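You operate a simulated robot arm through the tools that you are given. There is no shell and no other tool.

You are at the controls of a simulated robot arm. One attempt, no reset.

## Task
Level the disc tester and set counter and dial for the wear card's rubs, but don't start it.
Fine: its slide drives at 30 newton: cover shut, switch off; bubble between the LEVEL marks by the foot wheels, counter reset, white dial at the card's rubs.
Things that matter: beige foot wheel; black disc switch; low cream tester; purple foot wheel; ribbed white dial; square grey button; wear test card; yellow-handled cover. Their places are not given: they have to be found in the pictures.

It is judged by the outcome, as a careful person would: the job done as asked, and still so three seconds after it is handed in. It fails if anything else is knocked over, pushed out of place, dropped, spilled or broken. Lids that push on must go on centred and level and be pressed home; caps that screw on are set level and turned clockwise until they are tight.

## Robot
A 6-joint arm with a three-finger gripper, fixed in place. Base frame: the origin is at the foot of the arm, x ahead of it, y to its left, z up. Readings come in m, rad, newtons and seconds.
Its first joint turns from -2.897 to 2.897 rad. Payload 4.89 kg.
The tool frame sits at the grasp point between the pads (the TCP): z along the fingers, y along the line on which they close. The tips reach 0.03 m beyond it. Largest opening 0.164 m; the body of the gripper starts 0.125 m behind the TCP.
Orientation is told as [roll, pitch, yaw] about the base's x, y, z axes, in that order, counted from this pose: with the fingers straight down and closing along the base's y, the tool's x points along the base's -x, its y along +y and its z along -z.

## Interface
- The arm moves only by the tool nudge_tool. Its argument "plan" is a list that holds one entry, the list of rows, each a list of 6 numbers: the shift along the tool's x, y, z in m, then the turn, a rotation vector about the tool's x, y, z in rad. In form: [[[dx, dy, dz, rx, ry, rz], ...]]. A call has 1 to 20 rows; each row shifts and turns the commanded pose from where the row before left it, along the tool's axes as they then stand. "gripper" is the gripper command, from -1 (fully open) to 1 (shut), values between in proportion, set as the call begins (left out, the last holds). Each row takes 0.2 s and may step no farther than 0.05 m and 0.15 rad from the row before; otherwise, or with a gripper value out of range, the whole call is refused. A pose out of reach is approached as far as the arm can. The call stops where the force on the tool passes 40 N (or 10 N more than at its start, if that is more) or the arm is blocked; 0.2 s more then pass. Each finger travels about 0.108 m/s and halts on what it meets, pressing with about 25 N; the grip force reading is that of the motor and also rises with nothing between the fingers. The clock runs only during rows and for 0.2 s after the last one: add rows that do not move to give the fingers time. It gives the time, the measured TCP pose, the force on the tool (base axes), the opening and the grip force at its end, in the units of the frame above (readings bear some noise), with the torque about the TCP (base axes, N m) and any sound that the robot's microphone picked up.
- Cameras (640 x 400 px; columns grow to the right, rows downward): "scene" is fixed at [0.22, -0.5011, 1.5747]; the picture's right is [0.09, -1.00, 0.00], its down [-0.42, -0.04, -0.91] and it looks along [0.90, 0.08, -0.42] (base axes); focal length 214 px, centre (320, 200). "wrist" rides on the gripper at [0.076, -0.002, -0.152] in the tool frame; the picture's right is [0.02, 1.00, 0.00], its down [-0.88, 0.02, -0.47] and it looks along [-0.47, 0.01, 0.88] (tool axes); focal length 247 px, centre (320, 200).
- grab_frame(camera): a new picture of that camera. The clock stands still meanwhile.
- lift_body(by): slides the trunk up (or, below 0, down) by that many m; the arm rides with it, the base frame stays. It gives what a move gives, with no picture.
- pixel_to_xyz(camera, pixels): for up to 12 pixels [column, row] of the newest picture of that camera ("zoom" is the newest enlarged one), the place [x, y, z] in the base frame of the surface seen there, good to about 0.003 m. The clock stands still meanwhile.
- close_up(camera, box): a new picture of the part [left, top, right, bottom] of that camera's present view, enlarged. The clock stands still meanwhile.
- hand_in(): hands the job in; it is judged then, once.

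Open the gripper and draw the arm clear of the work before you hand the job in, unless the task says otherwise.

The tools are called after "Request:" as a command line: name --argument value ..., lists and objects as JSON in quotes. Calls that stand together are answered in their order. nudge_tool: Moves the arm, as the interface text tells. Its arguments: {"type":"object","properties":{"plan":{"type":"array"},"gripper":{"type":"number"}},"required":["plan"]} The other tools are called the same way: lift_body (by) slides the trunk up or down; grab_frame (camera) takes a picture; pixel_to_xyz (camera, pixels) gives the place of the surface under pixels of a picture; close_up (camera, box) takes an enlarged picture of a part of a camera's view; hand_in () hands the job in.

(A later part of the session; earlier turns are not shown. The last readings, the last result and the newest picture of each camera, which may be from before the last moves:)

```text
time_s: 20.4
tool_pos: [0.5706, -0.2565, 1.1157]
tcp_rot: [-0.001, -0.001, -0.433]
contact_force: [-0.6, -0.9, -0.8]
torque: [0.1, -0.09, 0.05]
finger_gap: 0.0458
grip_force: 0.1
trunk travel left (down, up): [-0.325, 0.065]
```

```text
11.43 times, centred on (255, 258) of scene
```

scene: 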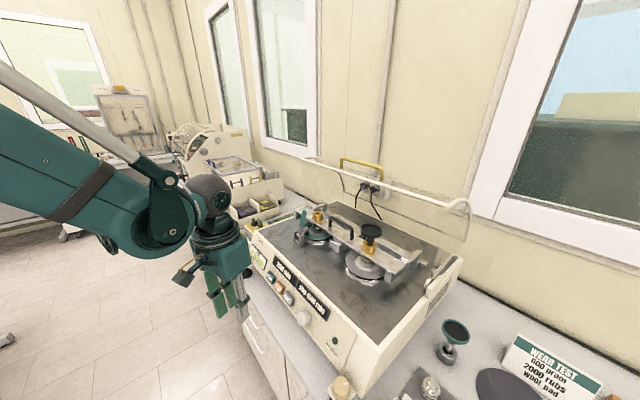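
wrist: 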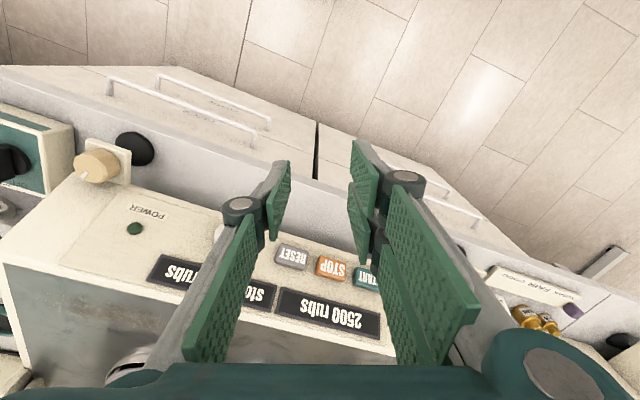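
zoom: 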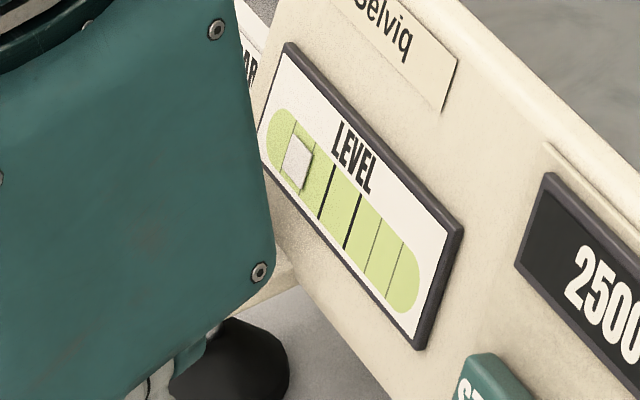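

The bubble is still left of the thick marks. For a precise reading I bring the wrist camera over the level window, opening the fingers wide for the view.

Request:
nudge_tool --plan '[[[0, 0, -0.037, 0, 0, 0], [-0.0293, 0.0373, 0, 0, 0, 0], [-0.0293, 0.0373, 0, 0, 0, 0], [-0.0293, 0.0373, 0, 0, 0, 0], [-0.0293, 0.0373, 0, 0, 0, 0], [-0.0293, 0.0373, 0, 0, 0, 0], [-0.0293, 0.0373, 0, 0, 0, 0], [0, 0, 0, 0, 0, 0.118], [0, 0, 0, 0, 0, 0.118], [0, 0, 0, 0, 0, 0.118], [0, 0, 0, 0, 0, 0]]]' --gripper -1

Request:
grab_frame --camera "wrist"

Request:
close_up --camera "wrist" --box '[260, 150, 380, 240]'

```text
time_s: 22.8
tool_pos: [0.8245, -0.127, 1.1522]
tcp_rot: [0.001, 0.001, -0.787]
contact_force: [0.3, 0.2, -0.5]
torque: [0.05, 0.04, -0.01]
finger_gap: 0.1637
grip_force: 0.1
trunk travel left (down, up): [-0.325, 0.065]
```

```text
taken
```

wrist: 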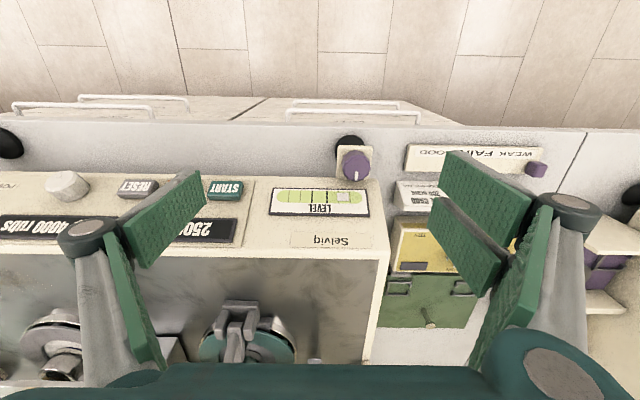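

```text
4.44 times, centred on (320, 195) of wrist
```

zoom: 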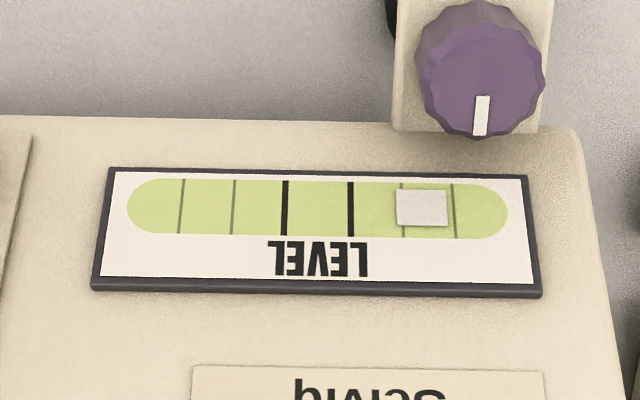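

The bubble moved the wrong way: now 104 px from the middle of the thick marks (285, 351) against about 86 px before, so the beige wheel must turn counter-clockwise, about 3 rad. I return to the beige wheel with the pair of fingers near +w.

Request:
nudge_tool --plan '[[[0, -0.0471, 0, 0, 0, 0], [0, -0.0471, 0, 0, 0, 0], [0, -0.0471, 0, 0, 0, 0], [0, -0.0471, 0, 0, 0, 0], [0, -0.0471, 0, 0, 0, 0], [0, -0.0471, 0, 0, 0, 0], [0, -0.0471, 0, 0, 0, 0], [0, -0.0471, 0, 0, 0, 0], [0, -0.0471, 0, 0, 0, 0], [0, -0.0471, 0, 0, 0, 0], [0, -0.0466, 0, 0, 0, 0], [-0.045, 0, 0, 0, 0, 0], [0, 0, 0.04, 0, 0, -0.1], [0, 0, 0.04, 0, 0, 0], [0, 0, 0.035, 0, 0, 0], [0, 0, 0, 0, 0, 0]]]' --gripper 0.439

Request:
close_up --camera "wrist" --box '[240, 110, 400, 230]'

Request:
pixel_to_xyz --camera "zoom" --pixels '[[320, 120], [320, 140], [320, 250], [250, 195], [385, 195], [320, 195]]'

```text
time_s: 26.2
tool_pos: [0.4918, -0.5258, 1.0342]
tcp_rot: [-0.002, 0.001, -0.685]
contact_force: [-0.8, -0.4, 0.2]
torque: [0.11, 0.03, -0.02]
finger_gap: 0.0457
grip_force: 0.0
trunk travel left (down, up): [-0.325, 0.065]
```

```text
3.33 times, centred on (320, 170) of wrist
```

zoom: 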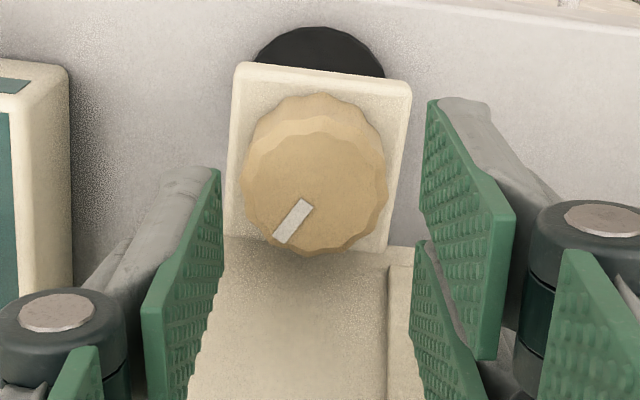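

```text
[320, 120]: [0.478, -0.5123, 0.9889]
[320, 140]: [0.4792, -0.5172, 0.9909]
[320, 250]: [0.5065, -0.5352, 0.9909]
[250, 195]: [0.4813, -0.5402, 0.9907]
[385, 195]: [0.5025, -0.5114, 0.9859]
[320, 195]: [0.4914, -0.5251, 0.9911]
```

The wheel centre (0.491, -0.525) agrees with the TCP. I lower to z 1.005.

Request:
nudge_tool --plan '[[[0, 0, 0.015, 0, 0, 0], [0, 0, 0.014, 0, 0, 0], [0, 0, 0, 0, 0, 0]]]'

Request:
nudge_tool --plan '[[[0, 0, 0, 0, 0, 0], [0, 0, 0, 0, 0, 0]]]' --gripper 1

```text
time_s: 27.0
tool_pos: [0.4906, -0.5255, 1.0072]
tcp_rot: [0.0, -0.002, -0.684]
contact_force: [0.3, -1.1, -1.1]
torque: [0.05, 0.05, 0.0]
finger_gap: 0.0461
grip_force: 0.1
trunk travel left (down, up): [-0.325, 0.065]
```

```text
time_s: 27.6
tool_pos: [0.4899, -0.5264, 1.0076]
tcp_rot: [-0.002, 0.0, -0.685]
contact_force: [-9.3, -11.3, -0.7]
torque: [-0.58, 0.23, 0.0]
finger_gap: 0.0367
grip_force: 45.2
trunk travel left (down, up): [-0.325, 0.065]
```

A 15 N sideways force shows about 1 mm offset; I ease it out and turn counter-clockwise by 0.65 rad.

Request:
nudge_tool --plan '[[[0, -0.0012, 0, 0, 0, 0], [0, 0, 0, 0, 0, -0.13], [0, 0, 0, 0, 0, -0.13], [0, 0, 0, 0, 0, -0.13], [0, 0, 0, 0, 0, -0.13], [0, 0, 0, 0, 0, -0.13], [0, 0, 0, 0, 0, 0]]]'

Request:
grab_frame --camera "wrist"

```text
time_s: 29.2
tool_pos: [0.4899, -0.5248, 1.0081]
tcp_rot: [-0.001, 0.001, -0.031]
contact_force: [3.7, 0.6, -12.3]
torque: [-0.02, -0.67, 0.05]
finger_gap: 0.0367
grip_force: 44.7
trunk travel left (down, up): [-0.325, 0.065]
```

```text
taken
```

wrist: 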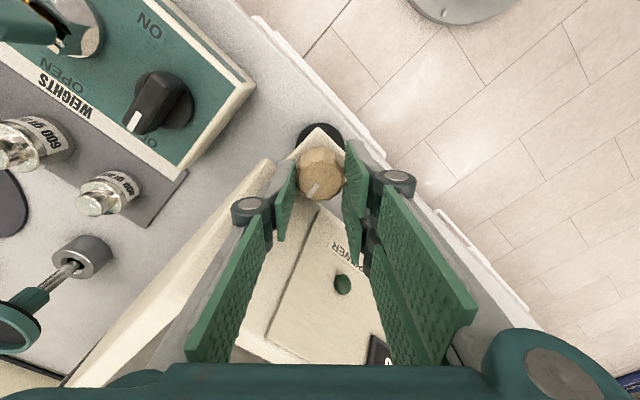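

The turn went smoothly (0.65 rad). I open slightly, turn the fingers back around the wheel without lifting, and repeat.

Request:
nudge_tool --plan '[[[0, 0, 0, 0, 0, 0], [0, 0, 0, 0, 0, 0.13], [0, 0, 0, 0, 0, 0.13], [0, 0, 0, 0, 0, 0.13], [0, 0, 0, 0, 0, 0.13], [0, 0, 0, 0, 0, 0.13], [0, 0, 0, 0, 0, 0]]]' --gripper 0.47

Request:
nudge_tool --plan '[[[0, 0, 0, 0, 0, 0], [0, 0, 0, 0, 0, 0], [0, 0, 0, 0, 0, -0.13], [0, 0, 0, 0, 0, -0.13], [0, 0, 0, 0, 0, -0.13], [0, 0, 0, 0, 0, -0.13], [0, 0, 0, 0, 0, -0.13], [0, 0, 0, 0, 0, 0]]]' --gripper 1

Request:
close_up --camera "wrist" --box '[240, 110, 400, 230]'

```text
time_s: 30.8
tool_pos: [0.49, -0.5243, 1.0086]
tcp_rot: [0.0, 0.0, -0.685]
contact_force: [-0.1, 0.3, 0.5]
torque: [0.06, -0.03, -0.01]
finger_gap: 0.0436
grip_force: 0.1
trunk travel left (down, up): [-0.325, 0.065]
```

```text
time_s: 32.6
tool_pos: [0.4914, -0.5265, 1.0093]
tcp_rot: [0.0, 0.0, -0.032]
contact_force: [2.7, -5.3, -11.3]
torque: [-0.23, -0.36, 0.02]
finger_gap: 0.0367
grip_force: 44.9
trunk travel left (down, up): [-0.325, 0.065]
```

```text
3.33 times, centred on (320, 170) of wrist
```

zoom: 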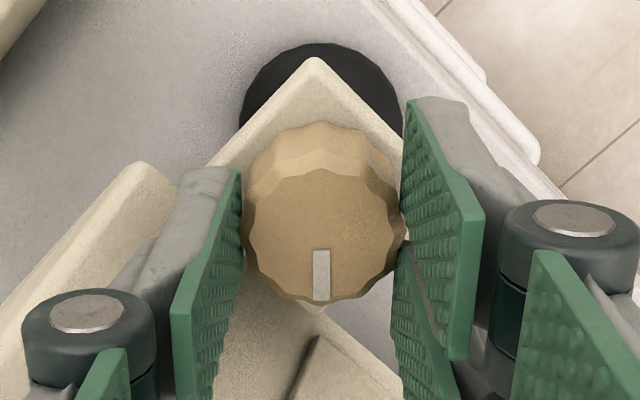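

Works well; the wheel has now turned 1.3 rad counter-clockwise. One more stroke, then I check the bubble.

Request:
nudge_tool --plan '[[[0, 0, 0, 0, 0, 0], [0, 0, 0, 0, 0, 0.13], [0, 0, 0, 0, 0, 0.13], [0, 0, 0, 0, 0, 0.13], [0, 0, 0, 0, 0, 0.13], [0, 0, 0, 0, 0, 0.13], [0, 0, 0, 0, 0, 0]]]' --gripper 0.47

Request:
nudge_tool --plan '[[[0, 0, 0, 0, 0, 0], [0, 0, 0, 0, 0, 0], [0, 0, 0, 0, 0, -0.13], [0, 0, 0, 0, 0, -0.13], [0, 0, 0, 0, 0, -0.13], [0, 0, 0, 0, 0, -0.13], [0, 0, 0, 0, 0, -0.13], [0, 0, 0, 0, 0, 0]]]' --gripper 1

Request:
close_up --camera "scene" --box '[235, 240, 275, 275]'

Request:
close_up --camera "wrist" --box '[240, 110, 400, 230]'

```text
time_s: 34.2
tool_pos: [0.4893, -0.525, 1.0079]
tcp_rot: [-0.001, 0.0, -0.686]
contact_force: [0.6, 0.3, 0.4]
torque: [-0.01, 0.03, -0.06]
finger_gap: 0.0434
grip_force: 0.1
trunk travel left (down, up): [-0.325, 0.065]
```

```text
time_s: 36.0
tool_pos: [0.49, -0.5262, 1.0084]
tcp_rot: [0.001, 0.002, -0.034]
contact_force: [3.3, 1.5, 4.2]
torque: [0.19, -0.06, 0.04]
finger_gap: 0.037
grip_force: 44.8
trunk travel left (down, up): [-0.325, 0.065]
```

```text
11.43 times, centred on (255, 258) of scene
```

zoom: 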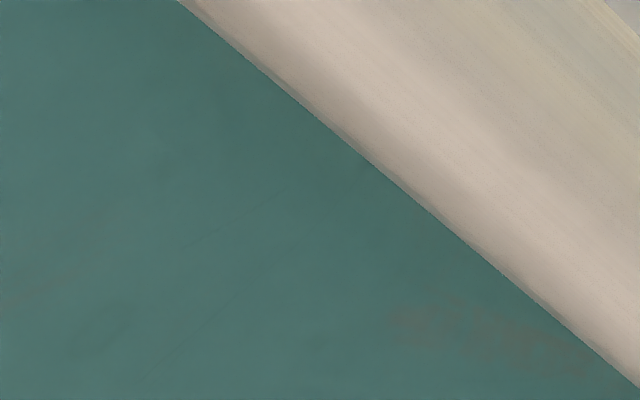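

```text
3.33 times, centred on (320, 170) of wrist
```

zoom: 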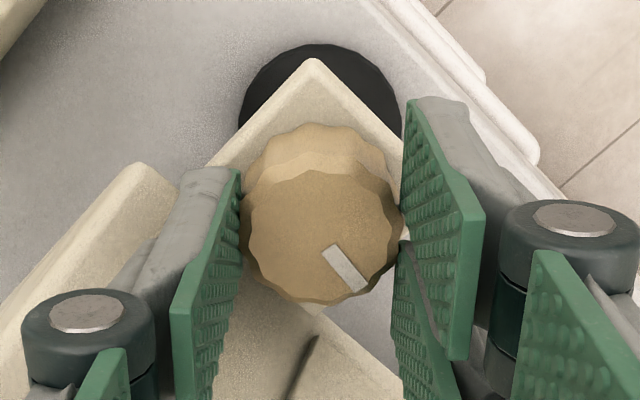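

The mark shows the wheel following. I let go, rise and slide 0.2 m toward the level window with narrow fingers, so the window shows right of them.

Request:
nudge_tool --plan '[[[0, 0, 0, 0, 0, 0], [0, 0, -0.045, 0, 0, 0], [0, 0, -0.045, 0, 0, 0.15], [0, 0, -0.045, 0, 0, 0.15], [0, 0, 0, 0, 0, 0.15], [0, 0, 0, 0, 0, 0.15], [0, 0, 0, 0, 0, 0.15], [0.045, 0, 0, 0, 0, 0], [0, 0.049, 0, 0, 0, 0], [0, 0.049, 0, 0, 0, 0], [0, 0.049, 0, 0, 0, 0], [0, 0.049, 0, 0, 0, 0], [0, 0, 0, 0, 0, 0]]]' --gripper 0.47

Request:
grab_frame --camera "wrist"

```text
time_s: 38.8
tool_pos: [0.598, -0.3541, 1.1423]
tcp_rot: [-0.001, 0.0, -0.783]
contact_force: [1.0, 0.1, 0.2]
torque: [-0.12, 0.06, 0.03]
finger_gap: 0.0435
grip_force: 0.1
trunk travel left (down, up): [-0.325, 0.065]
```

```text
taken
```

wrist: 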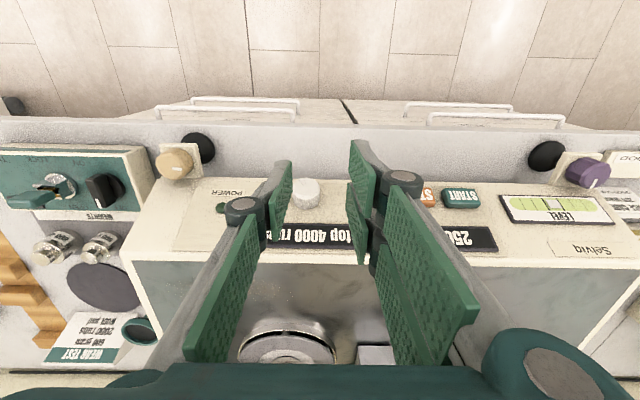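

The level window shows at (555, 208); I enlarge it.

Request:
close_up --camera "wrist" --box '[495, 170, 625, 245]'

```text
4.92 times, centred on (560, 208) of wrist
```

zoom: 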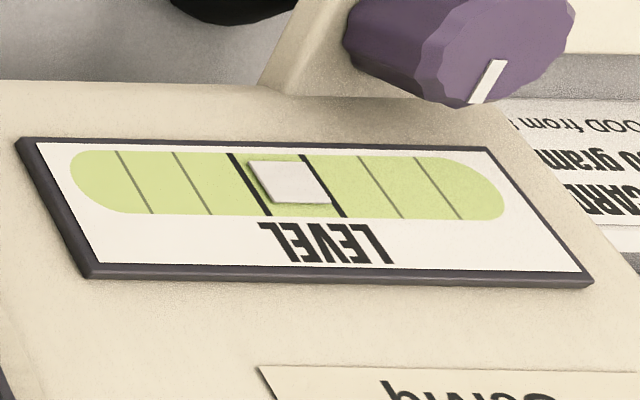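

The bubble now sits between the thick marks. I view it straight on to rule out parallax.

Request:
nudge_tool --plan '[[[0, 0.049, 0, 0, 0, 0], [0, 0.049, 0, 0, 0, 0], [0, 0.049, 0, 0, 0, 0], [0, 0.049, 0, 0, 0, 0], [0, 0.049, 0, 0, 0, 0], [0, 0.049, 0, 0, 0, 0], [0, 0.028, 0, 0, 0, 0], [0, 0, 0, 0, 0, 0]]]' --gripper -1

Request:
close_up --camera "wrist" --box '[260, 150, 380, 240]'

```text
time_s: 40.6
tool_pos: [0.825, -0.1274, 1.1428]
tcp_rot: [0.0, 0.0, -0.784]
contact_force: [0.1, 0.6, -0.2]
torque: [-0.03, 0.07, 0.02]
finger_gap: 0.1642
grip_force: 0.1
trunk travel left (down, up): [-0.325, 0.065]
```

```text
4.44 times, centred on (320, 195) of wrist
```

zoom: 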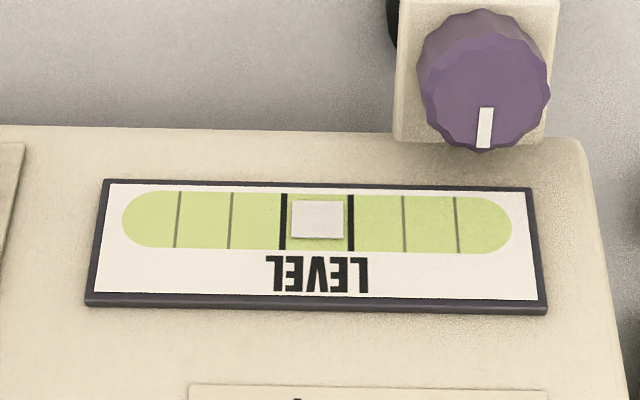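

Straight on, the bubble (292-343) is centred between the marks (283, 351): levelling done. Now I slide over to the RESET button and dial to measure them.

Request:
nudge_tool --plan '[[[0, -0.048, 0, 0, 0, 0], [0, -0.048, 0, 0, 0, 0], [0, -0.048, 0, 0, 0, 0], [0, -0.048, 0, 0, 0, 0], [0, -0.048, 0, 0, 0, 0], [0, -0.048, 0, 0, 0, 0], [0, 0, 0, 0, 0, 0]]]'

Request:
grab_frame --camera "wrist"

Request:
close_up --camera "wrist" --box '[220, 140, 420, 265]'

```text
time_s: 42.2
tool_pos: [0.6195, -0.3323, 1.1431]
tcp_rot: [0.0, 0.0, -0.784]
contact_force: [-0.5, -1.2, 0.2]
torque: [0.09, -0.1, -0.02]
finger_gap: 0.1639
grip_force: 0.1
trunk travel left (down, up): [-0.325, 0.065]
```

```text
taken
```

wrist: 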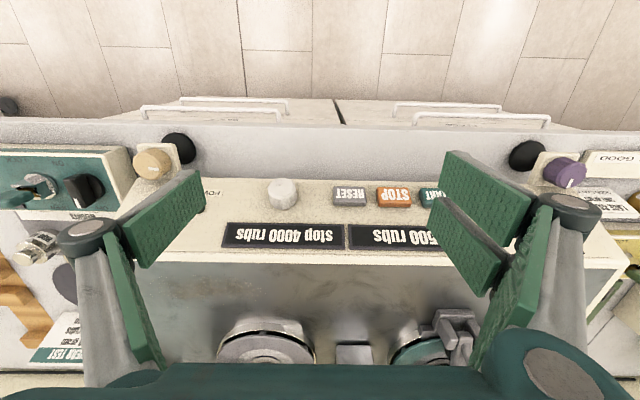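

```text
3.20 times, centred on (320, 202) of wrist
```

zoom: 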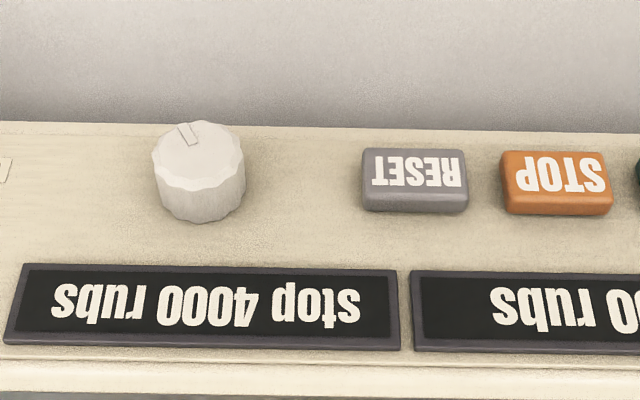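

I measure points on the dial's face and sides, the RESET button, the displays and the bare panel.

Request:
pixel_to_xyz --camera "zoom" --pixels '[[197, 155], [160, 158], [236, 160], [197, 125], [197, 183], [200, 215], [190, 240], [300, 150], [300, 245], [300, 135], [110, 240], [110, 140]]'

Request:
pixel_to_xyz --camera "zoom" --pixels '[[415, 170], [367, 170], [464, 172], [415, 152], [415, 188], [415, 205], [415, 230], [480, 235], [415, 140], [200, 305], [200, 272], [200, 355]]'

```text
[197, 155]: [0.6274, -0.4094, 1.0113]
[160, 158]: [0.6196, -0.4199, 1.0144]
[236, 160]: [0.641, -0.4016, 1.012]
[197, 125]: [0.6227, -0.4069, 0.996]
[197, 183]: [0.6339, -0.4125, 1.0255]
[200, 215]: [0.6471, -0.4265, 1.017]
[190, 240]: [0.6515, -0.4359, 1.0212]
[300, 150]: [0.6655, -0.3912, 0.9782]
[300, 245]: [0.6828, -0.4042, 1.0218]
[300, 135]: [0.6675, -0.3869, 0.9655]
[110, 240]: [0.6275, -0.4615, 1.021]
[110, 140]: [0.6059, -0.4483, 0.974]
```

```text
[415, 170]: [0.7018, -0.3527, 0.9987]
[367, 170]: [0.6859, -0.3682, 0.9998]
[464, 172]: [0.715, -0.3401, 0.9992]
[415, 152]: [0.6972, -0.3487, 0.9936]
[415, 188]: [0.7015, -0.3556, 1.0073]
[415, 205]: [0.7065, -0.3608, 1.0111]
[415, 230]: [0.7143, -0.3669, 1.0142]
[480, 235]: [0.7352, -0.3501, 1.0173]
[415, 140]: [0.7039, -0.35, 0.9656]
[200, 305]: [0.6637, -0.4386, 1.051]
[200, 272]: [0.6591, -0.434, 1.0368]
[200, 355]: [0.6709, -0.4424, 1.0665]
```

The panel leans 63°; the RESET face is centred at depth 0.745, w 0.247, z 0.999 and stands 10 mm proud. I close the fingers and come in vertically in front of the button, the tip at its height.

Request:
nudge_tool --plan '[[[0, 0, 0, 0, 0, 0], [0, 0.0387, 0, 0, 0, 0], [-0.027, 0, 0, 0, 0, 0], [0, 0, 0.02, 0, 0, 0], [0, 0, 0.04, 0, 0, 0], [0, 0, 0.04, 0, 0, 0], [0, 0, 0.016, 0, 0, 0], [0, 0, 0, 0, 0, 0]]]' --gripper 1

Request:
grab_frame --camera "wrist"

Request:
close_up --camera "wrist" --box '[240, 120, 400, 240]'

```text
time_s: 44.0
tool_pos: [0.6681, -0.3228, 1.0265]
tcp_rot: [0.0, 0.0, -0.782]
contact_force: [0.4, 0.3, -0.6]
torque: [-0.01, 0.08, 0.0]
finger_gap: 0.0
grip_force: 24.8
trunk travel left (down, up): [-0.325, 0.065]
```

```text
taken
```

wrist: 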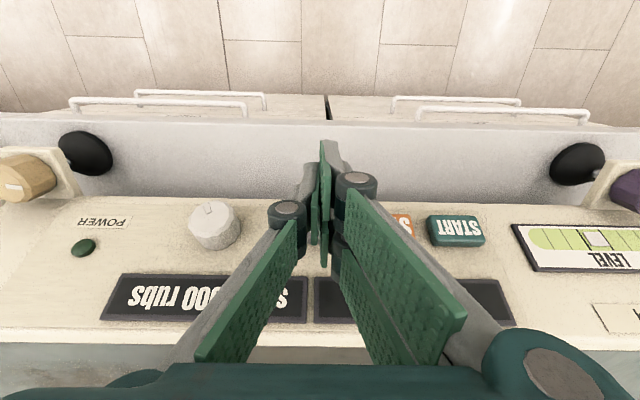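

```text
3.33 times, centred on (320, 180) of wrist
```

zoom: 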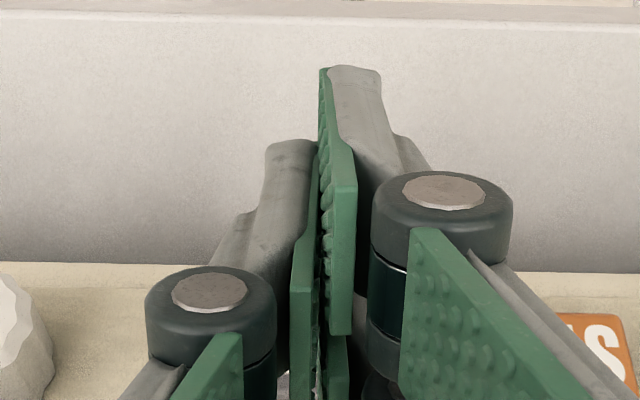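

The closed tip stands in front of RESET, free. I move in slowly toward the panel until it touches.

Request:
nudge_tool --plan '[[[-0.006, 0, 0, 0, 0, 0], [-0.006, 0, 0, 0, 0, 0], [-0.003, 0, 0, 0, 0, 0], [0, 0, 0, 0, 0, 0]]]'

Request:
nudge_tool --plan '[[[-0.002, 0, 0, 0, 0, 0], [-0.002, 0, 0, 0, 0, 0], [0, 0, 0, 0, 0, 0]]]'

```text
time_s: 45.0
tool_pos: [0.6774, -0.3332, 1.0283]
tcp_rot: [-0.001, -0.001, -0.785]
contact_force: [-0.5, 0.9, 0.5]
torque: [-0.02, 0.03, -0.01]
finger_gap: 0.0
grip_force: 25.0
trunk travel left (down, up): [-0.325, 0.065]
```

```text
time_s: 45.8
tool_pos: [0.6803, -0.3348, 1.0282]
tcp_rot: [-0.001, 0.0, -0.783]
contact_force: [-1.6, 1.4, -0.6]
torque: [0.05, 0.0, 0.02]
finger_gap: 0.0
grip_force: 25.6
trunk travel left (down, up): [-0.325, 0.065]
heard: click
```

A click was heard with about 2 N. I draw back and look at the counter.

Request:
nudge_tool --plan '[[[0.02, 0, 0, 0, 0, 0], [0.02, 0, 0, 0, 0, 0], [0, 0, -0.04, 0, 0, 0], [0, 0, -0.04, 0, 0, 0], [0, 0, 0, 0, 0, 0]]]'

Request:
grab_frame --camera "wrist"

Request:
grab_frame --camera "scene"

```text
time_s: 47.0
tool_pos: [0.6526, -0.3073, 1.109]
tcp_rot: [-0.001, 0.001, -0.784]
contact_force: [-0.5, 0.3, 0.8]
torque: [-0.06, -0.12, -0.01]
finger_gap: 0.0
grip_force: 24.9
trunk travel left (down, up): [-0.325, 0.065]
```

```text
taken
```

wrist: 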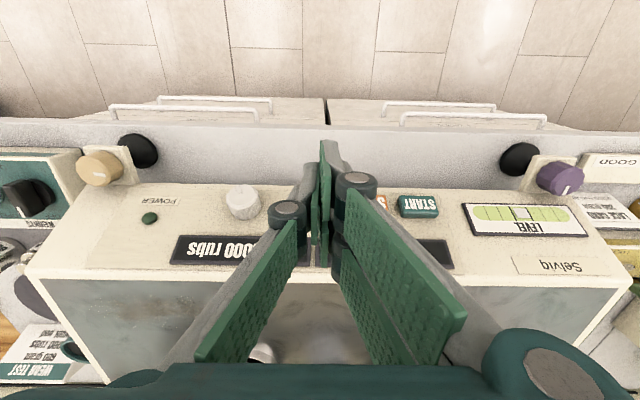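

```text
taken
```

scene: 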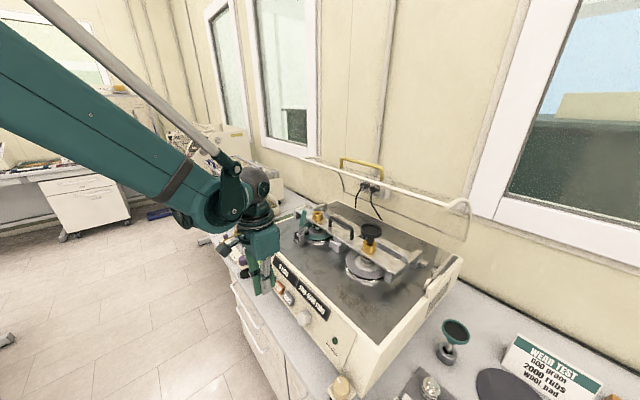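

Request:
close_up --camera "scene" --box '[265, 250, 345, 330]'

```text
5.00 times, centred on (305, 290) of scene
```

zoom: 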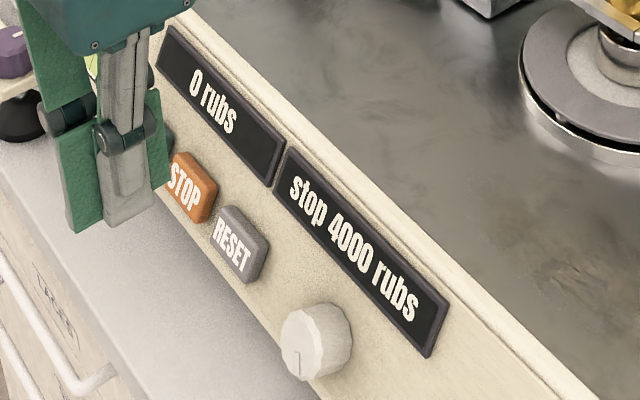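

The counter now reads "0 rubs" with the switch off. Next the dial: I slide in front of it, tilt the tool 63° so it points square at the panel, and look.

Request:
nudge_tool --plan '[[[0, -0.045, 0, 0, 0, 0], [0, -0.0442, 0, 0, 0, 0], [0, 0, 0, 0, -0.138, 0], [0, 0, 0, 0, -0.138, 0], [0, 0, 0, 0, -0.138, 0], [0, 0, 0, 0, -0.138, 0], [0, 0, 0, 0, -0.138, 0], [0, 0, 0, 0, -0.138, 0], [0, 0, 0, 0, -0.138, 0], [0, 0, 0, 0, -0.137, 0], [0, 0, 0, 0, 0, 0]]]' --gripper 0.268

Request:
grab_frame --camera "wrist"

Request:
grab_frame --camera "scene"

```text
time_s: 49.4
tool_pos: [0.6097, -0.3804, 1.1645]
tcp_rot: [0.0, -1.102, -0.781]
contact_force: [0.2, -0.3, 0.4]
torque: [0.0, -0.01, 0.03]
finger_gap: 0.0604
grip_force: 0.0
out of reach, approached as far as the arm can: row 9, 10
trunk travel left (down, up): [-0.325, 0.065]
```

```text
taken
```

wrist: 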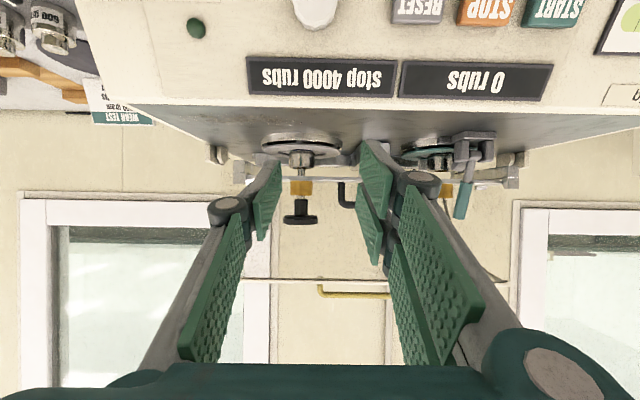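

```text
taken
```

scene: 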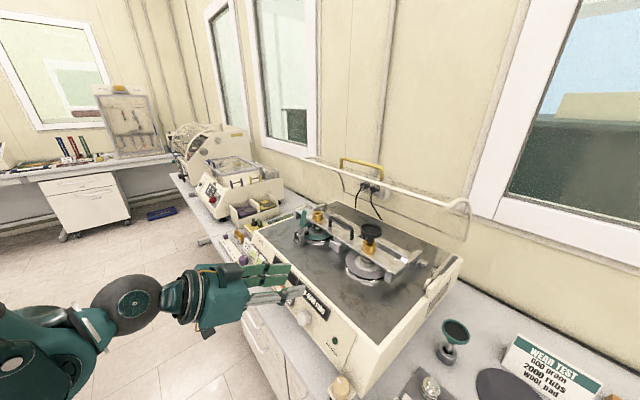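

The arm could not fold that far in; it stopped 0.055 m higher at z 1.16. Lowering the trunk carries the same arm posture down, so I lower it by 0.05 m first and check.

Request:
lift_body --by -0.05

Request:
nudge_tool --plan '[[[0, 0, 0, 0, 0, 0]]]'

```text
time_s: 50.3
tool_pos: [0.6102, -0.381, 1.1133]
tcp_rot: [-0.001, -1.1, -0.784]
contact_force: [0.2, 0.4, 0.3]
torque: [0.02, -0.01, 0.01]
finger_gap: 0.06
grip_force: 0.1
trunk travel left (down, up): [-0.275, 0.115]
```

```text
time_s: 50.7
tool_pos: [0.6091, -0.3812, 1.115]
tcp_rot: [-0.001, -1.099, -0.784]
contact_force: [0.4, -0.3, -0.1]
torque: [-0.04, -0.02, 0.03]
finger_gap: 0.0603
grip_force: 0.1
trunk travel left (down, up): [-0.275, 0.115]
```

The command is re-based at the real pose. I shift back from the panel by 0.016 m and centre sideways on the dial (w 0.155).

Request:
nudge_tool --plan '[[[0.007, -0.006, -0.014, 0, 0, 0], [0, 0, 0, 0, 0, 0]]]'

```text
time_s: 51.3
tool_pos: [0.5959, -0.3748, 1.1185]
tcp_rot: [0.0, -1.095, -0.783]
contact_force: [-0.3, -0.1, 0.2]
torque: [-0.02, -0.02, 0.03]
finger_gap: 0.0601
grip_force: 0.0
out of reach, approached as far as the arm can: row 1
trunk travel left (down, up): [-0.275, 0.115]
```

It ended at depth 0.686, w 0.156, z 1.1185. I lower the trunk by 0.08 m to bring the fingers level with the dial, still short of it.

Request:
lift_body --by -0.08

Request:
grab_frame --camera "wrist"

Request:
grab_frame --camera "scene"

```text
time_s: 52.5
tool_pos: [0.5963, -0.3739, 1.0383]
tcp_rot: [-0.002, -1.094, -0.786]
contact_force: [-0.2, -0.3, 0.2]
torque: [0.01, 0.0, -0.03]
finger_gap: 0.0604
grip_force: 0.0
trunk travel left (down, up): [-0.195, 0.195]
```

```text
taken
```

wrist: 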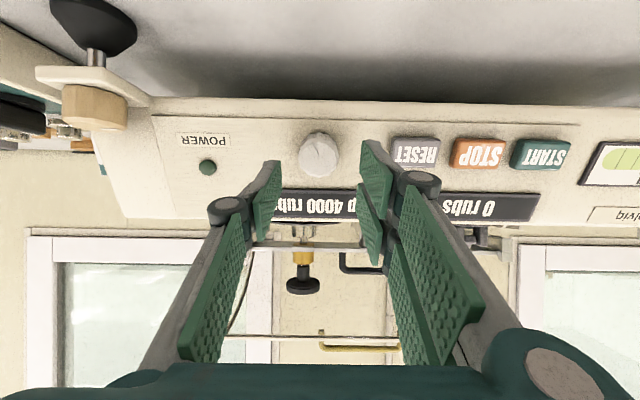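

```text
taken
```

scene: 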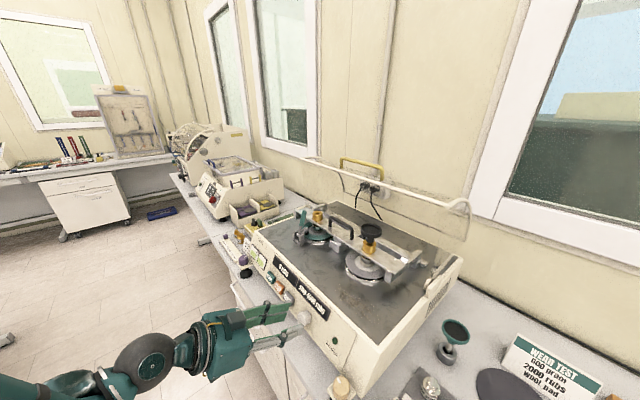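

The dial is at (319, 152) ahead of the fingers. I measure its face and side again from this square-on view.

Request:
close_up --camera "wrist" --box '[260, 110, 380, 190]'

Request:
pixel_to_xyz --camera "zoom" --pixels '[[316, 228], [316, 180], [316, 270], [265, 228], [365, 228], [300, 140], [316, 330], [316, 100], [320, 310], [330, 160]]'

```text
5.00 times, centred on (320, 150) of wrist
```

zoom: 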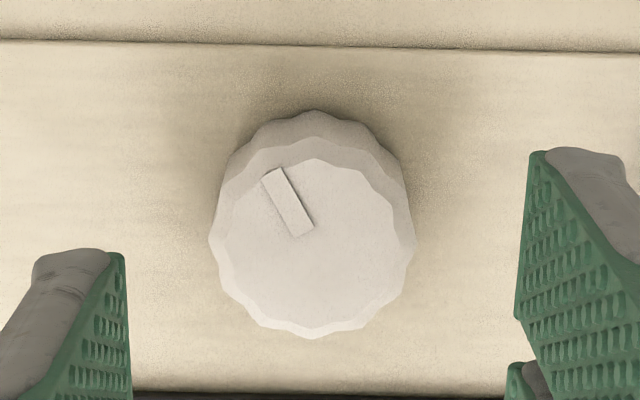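

```text
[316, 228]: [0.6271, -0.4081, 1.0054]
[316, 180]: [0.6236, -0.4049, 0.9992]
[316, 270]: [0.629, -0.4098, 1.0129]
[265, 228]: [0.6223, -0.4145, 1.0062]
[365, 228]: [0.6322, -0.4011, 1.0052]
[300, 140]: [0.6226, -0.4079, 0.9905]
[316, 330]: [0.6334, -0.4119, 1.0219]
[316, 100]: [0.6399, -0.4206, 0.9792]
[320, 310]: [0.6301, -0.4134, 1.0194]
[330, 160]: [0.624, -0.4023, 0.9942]
```

The dial face centre is at depth 0.7325, w 0.1545, z 1.009; I need about 5 mm lower and 3 mm sideways. I lower the trunk by 5.5 mm, then advance along the dial's axis.

Request:
lift_body --by -0.0055

Request:
nudge_tool --plan '[[[0, -0.0028, 0.01, 0, 0, 0], [0, 0, 0.01, 0, 0, 0], [0, 0, 0, 0, 0, 0]]]'

Request:
grab_frame --camera "wrist"

```text
time_s: 53.0
tool_pos: [0.595, -0.3751, 1.0326]
tcp_rot: [-0.002, -1.094, -0.783]
contact_force: [-1.3, -0.3, 0.8]
torque: [-0.01, 0.02, 0.05]
finger_gap: 0.0599
grip_force: 0.0
trunk travel left (down, up): [-0.19, 0.2]
```

```text
time_s: 53.8
tool_pos: [0.6072, -0.39, 1.0255]
tcp_rot: [-0.001, -1.091, -0.785]
contact_force: [0.3, -0.4, -0.3]
torque: [0.02, 0.03, -0.03]
finger_gap: 0.0601
grip_force: 0.1
trunk travel left (down, up): [-0.19, 0.2]
```

```text
taken
```

wrist: 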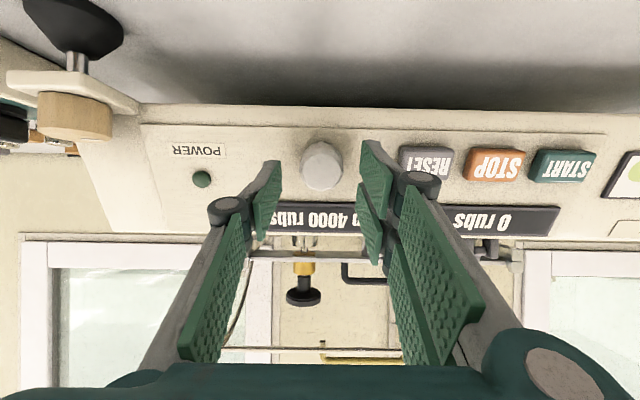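

The TCP is 0.032 m short of the dial face and nearly on its axis. I advance the remaining 0.0215 m with a 2 mm correction.

Request:
nudge_tool --plan '[[[0.002, 0.0005, 0.011, 0, 0, 0], [0, 0, 0.0105, 0, 0, 0], [0, 0, 0, 0, 0, 0]]]'

Request:
close_up --camera "wrist" --box '[220, 110, 420, 250]'

```text
time_s: 54.6
tool_pos: [0.6217, -0.4036, 1.0179]
tcp_rot: [-0.002, -1.092, -0.782]
contact_force: [0.0, 0.6, -0.1]
torque: [0.01, 0.02, -0.01]
finger_gap: 0.0602
grip_force: 0.0
out of reach, approached as far as the arm can: row 1
trunk travel left (down, up): [-0.19, 0.2]
```

```text
2.86 times, centred on (320, 180) of wrist
```

zoom: 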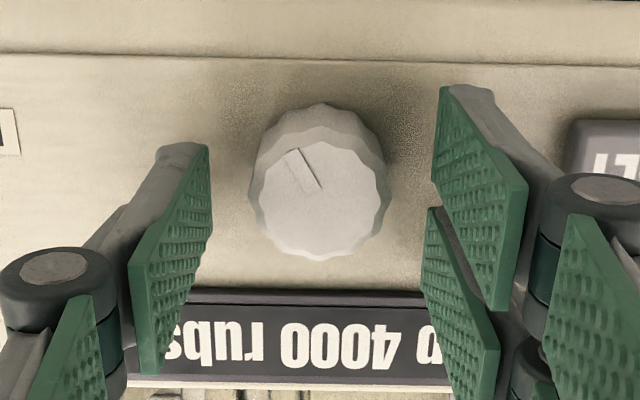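

The TCP is still about 4.5 mm too high on the panel because of the arm's fold limit, so I lower the trunk by 5 mm more.

Request:
lift_body --by -0.005

Request:
close_up --camera "wrist" --box '[220, 110, 420, 250]'

Request:
pixel_to_xyz --camera "zoom" --pixels '[[320, 145], [320, 250], [320, 200], [260, 200], [380, 200], [440, 110], [505, 300], [432, 230], [480, 390], [205, 150], [210, 230], [140, 330]]'

```text
time_s: 55.2
tool_pos: [0.6224, -0.4016, 1.013]
tcp_rot: [-0.001, -1.093, -0.783]
contact_force: [-0.3, 0.6, 0.2]
torque: [-0.02, 0.03, -0.02]
finger_gap: 0.0601
grip_force: 0.1
trunk travel left (down, up): [-0.185, 0.205]
```

```text
2.86 times, centred on (320, 180) of wrist
```

zoom: 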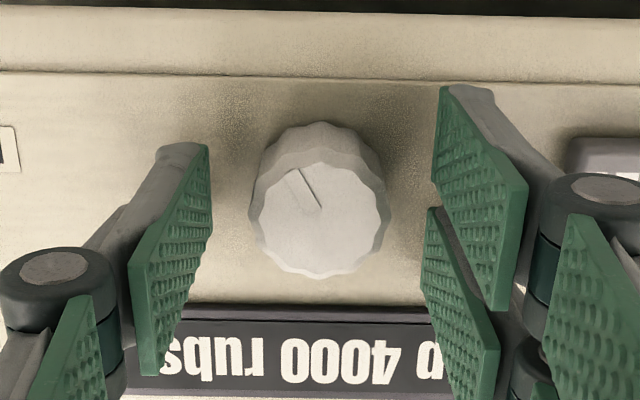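

```text
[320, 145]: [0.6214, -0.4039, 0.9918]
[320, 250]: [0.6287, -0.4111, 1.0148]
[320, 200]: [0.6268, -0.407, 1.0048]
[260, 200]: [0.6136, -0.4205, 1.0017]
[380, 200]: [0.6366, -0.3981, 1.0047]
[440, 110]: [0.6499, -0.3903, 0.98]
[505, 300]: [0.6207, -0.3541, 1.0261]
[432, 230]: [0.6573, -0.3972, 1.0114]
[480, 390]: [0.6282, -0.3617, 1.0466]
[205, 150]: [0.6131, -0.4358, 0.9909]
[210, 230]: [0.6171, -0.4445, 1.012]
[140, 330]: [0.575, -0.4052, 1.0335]
```

The single fingertip (depth 0.746, z 1.0015) lies on the dial's axis line and the pads are symmetric about w 0.1545. I close on the dial.

Request:
nudge_tool --plan '[[[0, 0, 0, 0, 0, 0], [0, 0, 0, 0, 0, 0], [0, 0, 0, 0, 0, 0]]]' --gripper 1

Request:
close_up --camera "wrist" --box '[220, 110, 420, 250]'

```text
time_s: 56.0
tool_pos: [0.6225, -0.4021, 1.0131]
tcp_rot: [-0.002, -1.093, -0.784]
contact_force: [-3.1, -5.6, 0.7]
torque: [-0.11, 0.09, -0.17]
finger_gap: 0.0347
grip_force: 45.0
trunk travel left (down, up): [-0.185, 0.205]
```

```text
2.86 times, centred on (320, 180) of wrist
```

zoom: 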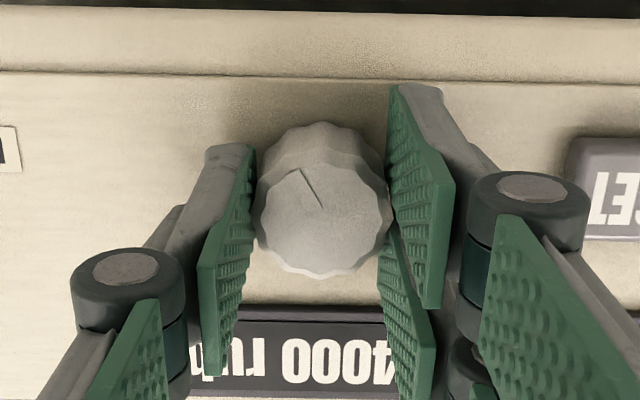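

Held at 0.0347 m. I turn 0.26 rad counter-clockwise (as the operator sees it) and read the display.

Request:
nudge_tool --plan '[[[0, 0, 0, 0, 0, -0.13], [0, 0, 0, 0, 0, -0.13], [0, 0, 0, 0, 0, 0]]]'

Request:
close_up --camera "wrist" --box '[220, 110, 420, 250]'

Request:
close_up --camera "scene" --box '[265, 250, 345, 330]'

```text
time_s: 56.8
tool_pos: [0.621, -0.4021, 1.014]
tcp_rot: [-0.463, -1.03, -0.259]
contact_force: [-2.3, -6.6, -1.8]
torque: [-0.07, 0.13, -0.2]
finger_gap: 0.0346
grip_force: 45.3
trunk travel left (down, up): [-0.185, 0.205]
```

```text
2.86 times, centred on (320, 180) of wrist
```

zoom: 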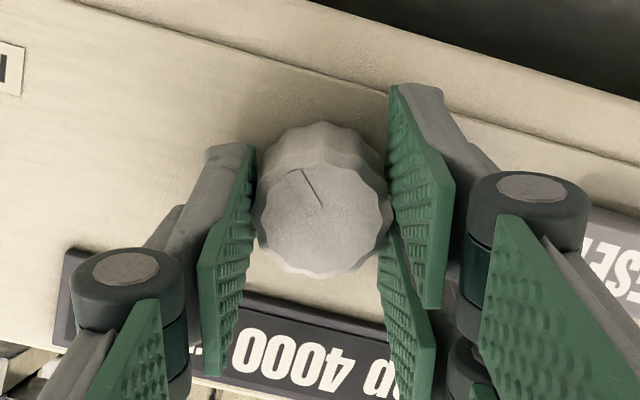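

```text
5.00 times, centred on (305, 290) of scene
```

zoom: 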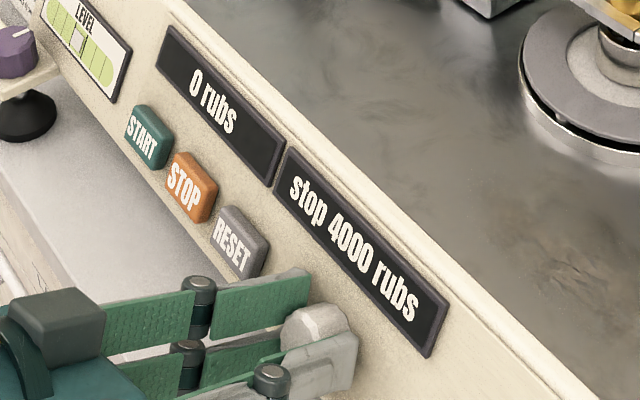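

The dial follows but the display still says 4000, so it may step coarsely. I turn another 0.26 rad the same way.

Request:
nudge_tool --plan '[[[0, 0, 0, 0, 0, -0.13], [0, 0, 0, 0, 0, -0.13], [0, 0, 0, 0, 0, 0]]]'

Request:
close_up --camera "scene" --box '[265, 250, 345, 330]'

```text
time_s: 57.6
tool_pos: [0.6216, -0.4029, 1.0122]
tcp_rot: [-0.766, -0.877, 0.109]
contact_force: [-3.5, -6.7, 2.6]
torque: [-0.17, 0.08, -0.31]
finger_gap: 0.0349
grip_force: 44.9
trunk travel left (down, up): [-0.185, 0.205]
```

```text
5.00 times, centred on (305, 290) of scene
```

zoom: 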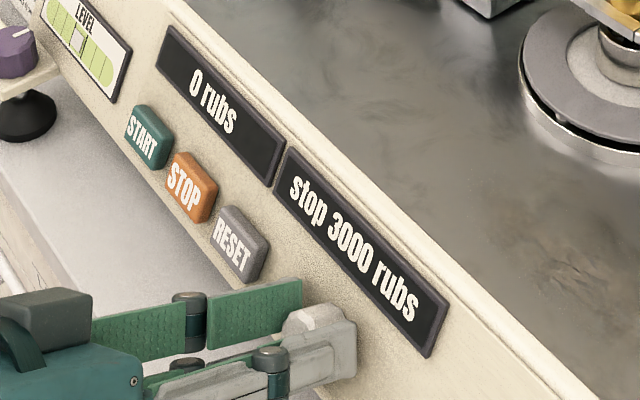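

Display now 3000 at 0.52 rad. I continue in the same direction by 0.26 rad.

Request:
nudge_tool --plan '[[[0, 0, 0, 0, 0, -0.13], [0, 0, 0, 0, 0, -0.13], [0, 0, 0, 0, 0, 0]]]'

Request:
close_up --camera "scene" --box '[265, 250, 345, 330]'

```text
time_s: 58.4
tool_pos: [0.6213, -0.4029, 1.0135]
tcp_rot: [-0.935, -0.681, 0.351]
contact_force: [-2.8, -11.4, 8.9]
torque: [-0.52, -0.2, -0.38]
finger_gap: 0.0347
grip_force: 44.9
trunk travel left (down, up): [-0.185, 0.205]
```

```text
5.00 times, centred on (305, 290) of scene
```

zoom: 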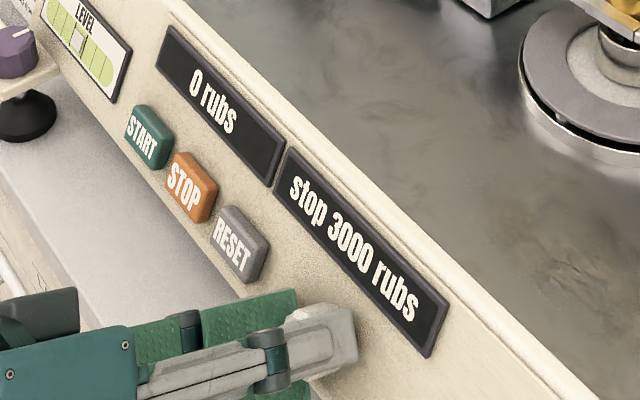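

Still 3000 at 0.78 rad. I go on by another 0.26 rad.

Request:
nudge_tool --plan '[[[0, 0, 0, 0, 0, -0.13], [0, 0, 0, 0, 0, -0.13], [0, 0, 0, 0, 0, 0]]]'

Request:
close_up --camera "scene" --box '[265, 250, 345, 330]'

```text
time_s: 59.2
tool_pos: [0.6213, -0.4035, 1.0123]
tcp_rot: [-1.03, -0.466, 0.522]
contact_force: [-3.4, -12.0, 11.4]
torque: [-0.67, -0.3, -0.58]
finger_gap: 0.0346
grip_force: 44.4
trunk travel left (down, up): [-0.185, 0.205]
```

```text
5.00 times, centred on (305, 290) of scene
```

zoom: 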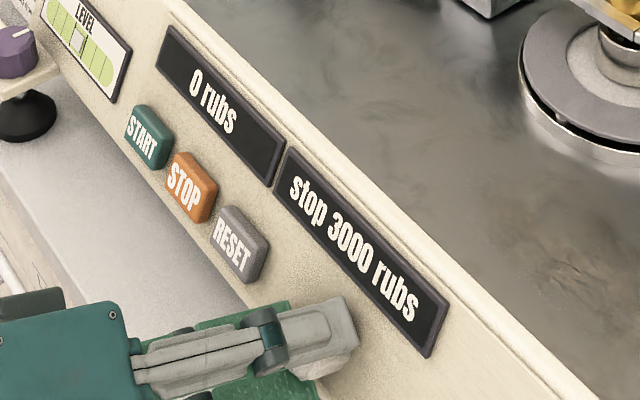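

Still 3000 at 1.04 rad; the step looks like about 0.79 rad, so 2000 should be centred near 1.57 rad. I go on 0.26 rad.

Request:
nudge_tool --plan '[[[0, 0, 0, 0, 0, -0.13], [0, 0, 0, 0, 0, -0.13], [0, 0, 0, 0, 0, 0]]]'

Request:
close_up --camera "scene" --box '[265, 250, 345, 330]'

```text
time_s: 60.0
tool_pos: [0.6216, -0.4032, 1.0138]
tcp_rot: [-1.076, -0.239, 0.659]
contact_force: [0.0, -15.4, 18.6]
torque: [-0.88, -0.57, -0.36]
finger_gap: 0.0348
grip_force: 45.1
trunk travel left (down, up): [-0.185, 0.205]
```

```text
5.00 times, centred on (305, 290) of scene
```

zoom: 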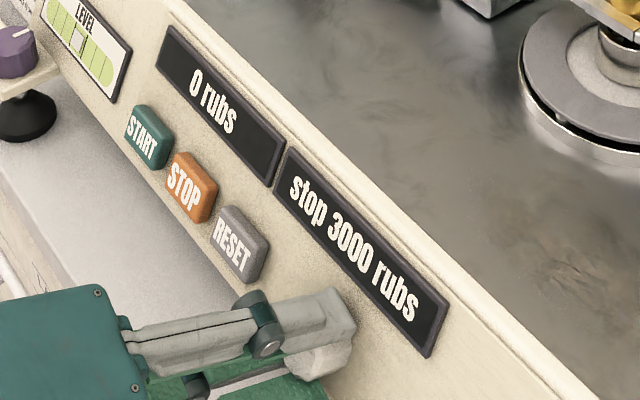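

Still 3000 at 1.3 rad with 24 N of side force. I check in the wrist view whether the dial's mark still turns with the fingers.

Request:
close_up --camera "wrist" --box '[220, 110, 420, 250]'

Request:
grab_frame --camera "scene"

```text
2.86 times, centred on (320, 180) of wrist
```

zoom: 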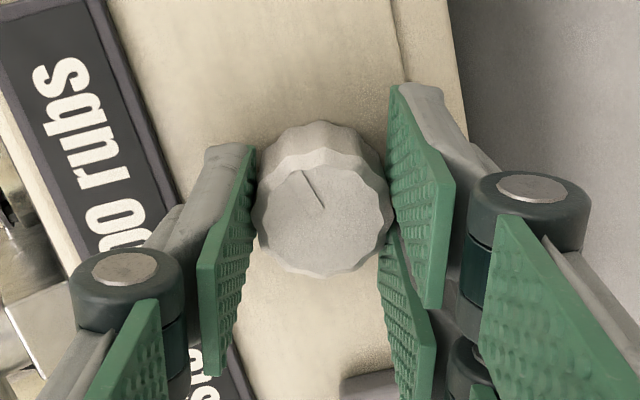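

```text
taken
```

scene: 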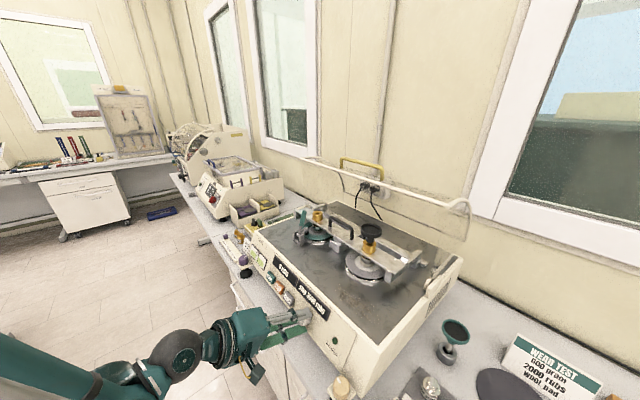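

The mark still turns with the fingers, so the dial is following. I ease the side force (1.6 mm along tool -y) and go on turning 0.26 rad.

Request:
nudge_tool --plan '[[[0, -0.0016, 0, 0, 0, 0], [0, 0, 0, 0, 0, -0.13], [0, 0, 0, 0, 0, -0.13], [0, 0, 0, 0, 0, 0]]]'

Request:
close_up --camera "scene" --box '[265, 250, 345, 330]'

```text
time_s: 61.0
tool_pos: [0.6231, -0.4032, 1.0135]
tcp_rot: [-1.091, -0.006, 0.782]
contact_force: [-6.0, 8.2, -16.9]
torque: [-0.02, -0.05, 0.23]
finger_gap: 0.0347
grip_force: 45.0
trunk travel left (down, up): [-0.185, 0.205]
```

```text
5.00 times, centred on (305, 290) of scene
```

zoom: 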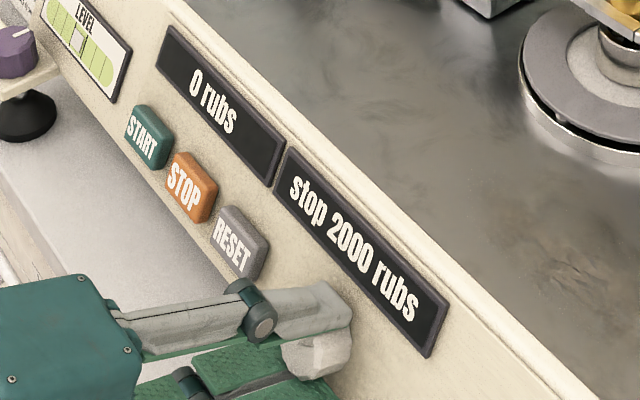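

The display now reads "stop 2000 rubs". To sit well inside that band I turn about 0.29 rad further, easing the side force by 1 mm.

Request:
nudge_tool --plan '[[[0, 0.001, 0, 0, 0, 0], [0, 0, 0, 0, 0, -0.1], [0, 0, 0, 0, 0, -0.1], [0, 0, 0, 0, 0, -0.09], [0, 0, 0, 0, 0, 0]]]'

Request:
close_up --camera "scene" --box '[265, 250, 345, 330]'

Request:
close_up --camera "wrist" --box '[220, 110, 420, 250]'

```text
time_s: 62.2
tool_pos: [0.6214, -0.4031, 1.013]
tcp_rot: [-1.076, 0.25, 0.919]
contact_force: [-4.1, 5.1, 5.0]
torque: [-0.21, -0.39, 0.19]
finger_gap: 0.0348
grip_force: 45.1
trunk travel left (down, up): [-0.185, 0.205]
```

```text
5.00 times, centred on (305, 290) of scene
```

zoom: 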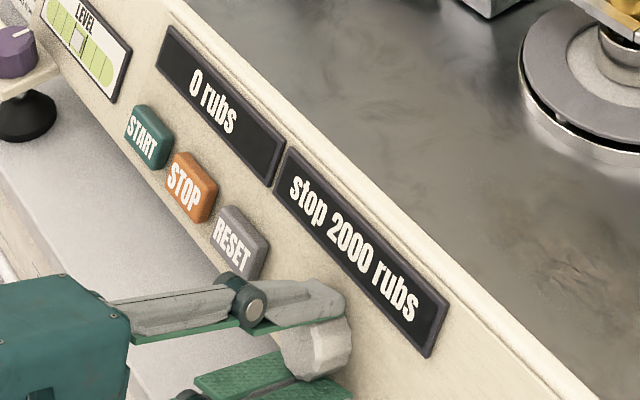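

```text
2.86 times, centred on (320, 180) of wrist
```

zoom: 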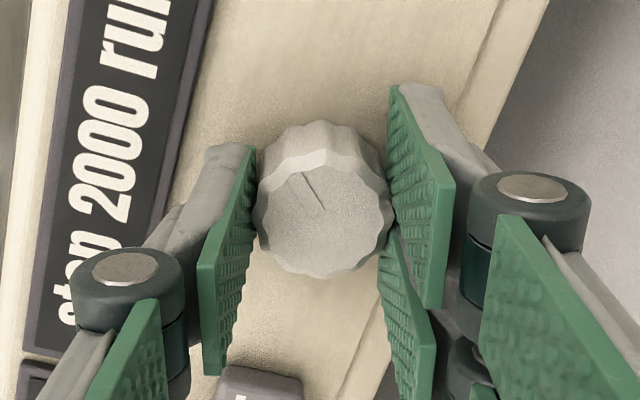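

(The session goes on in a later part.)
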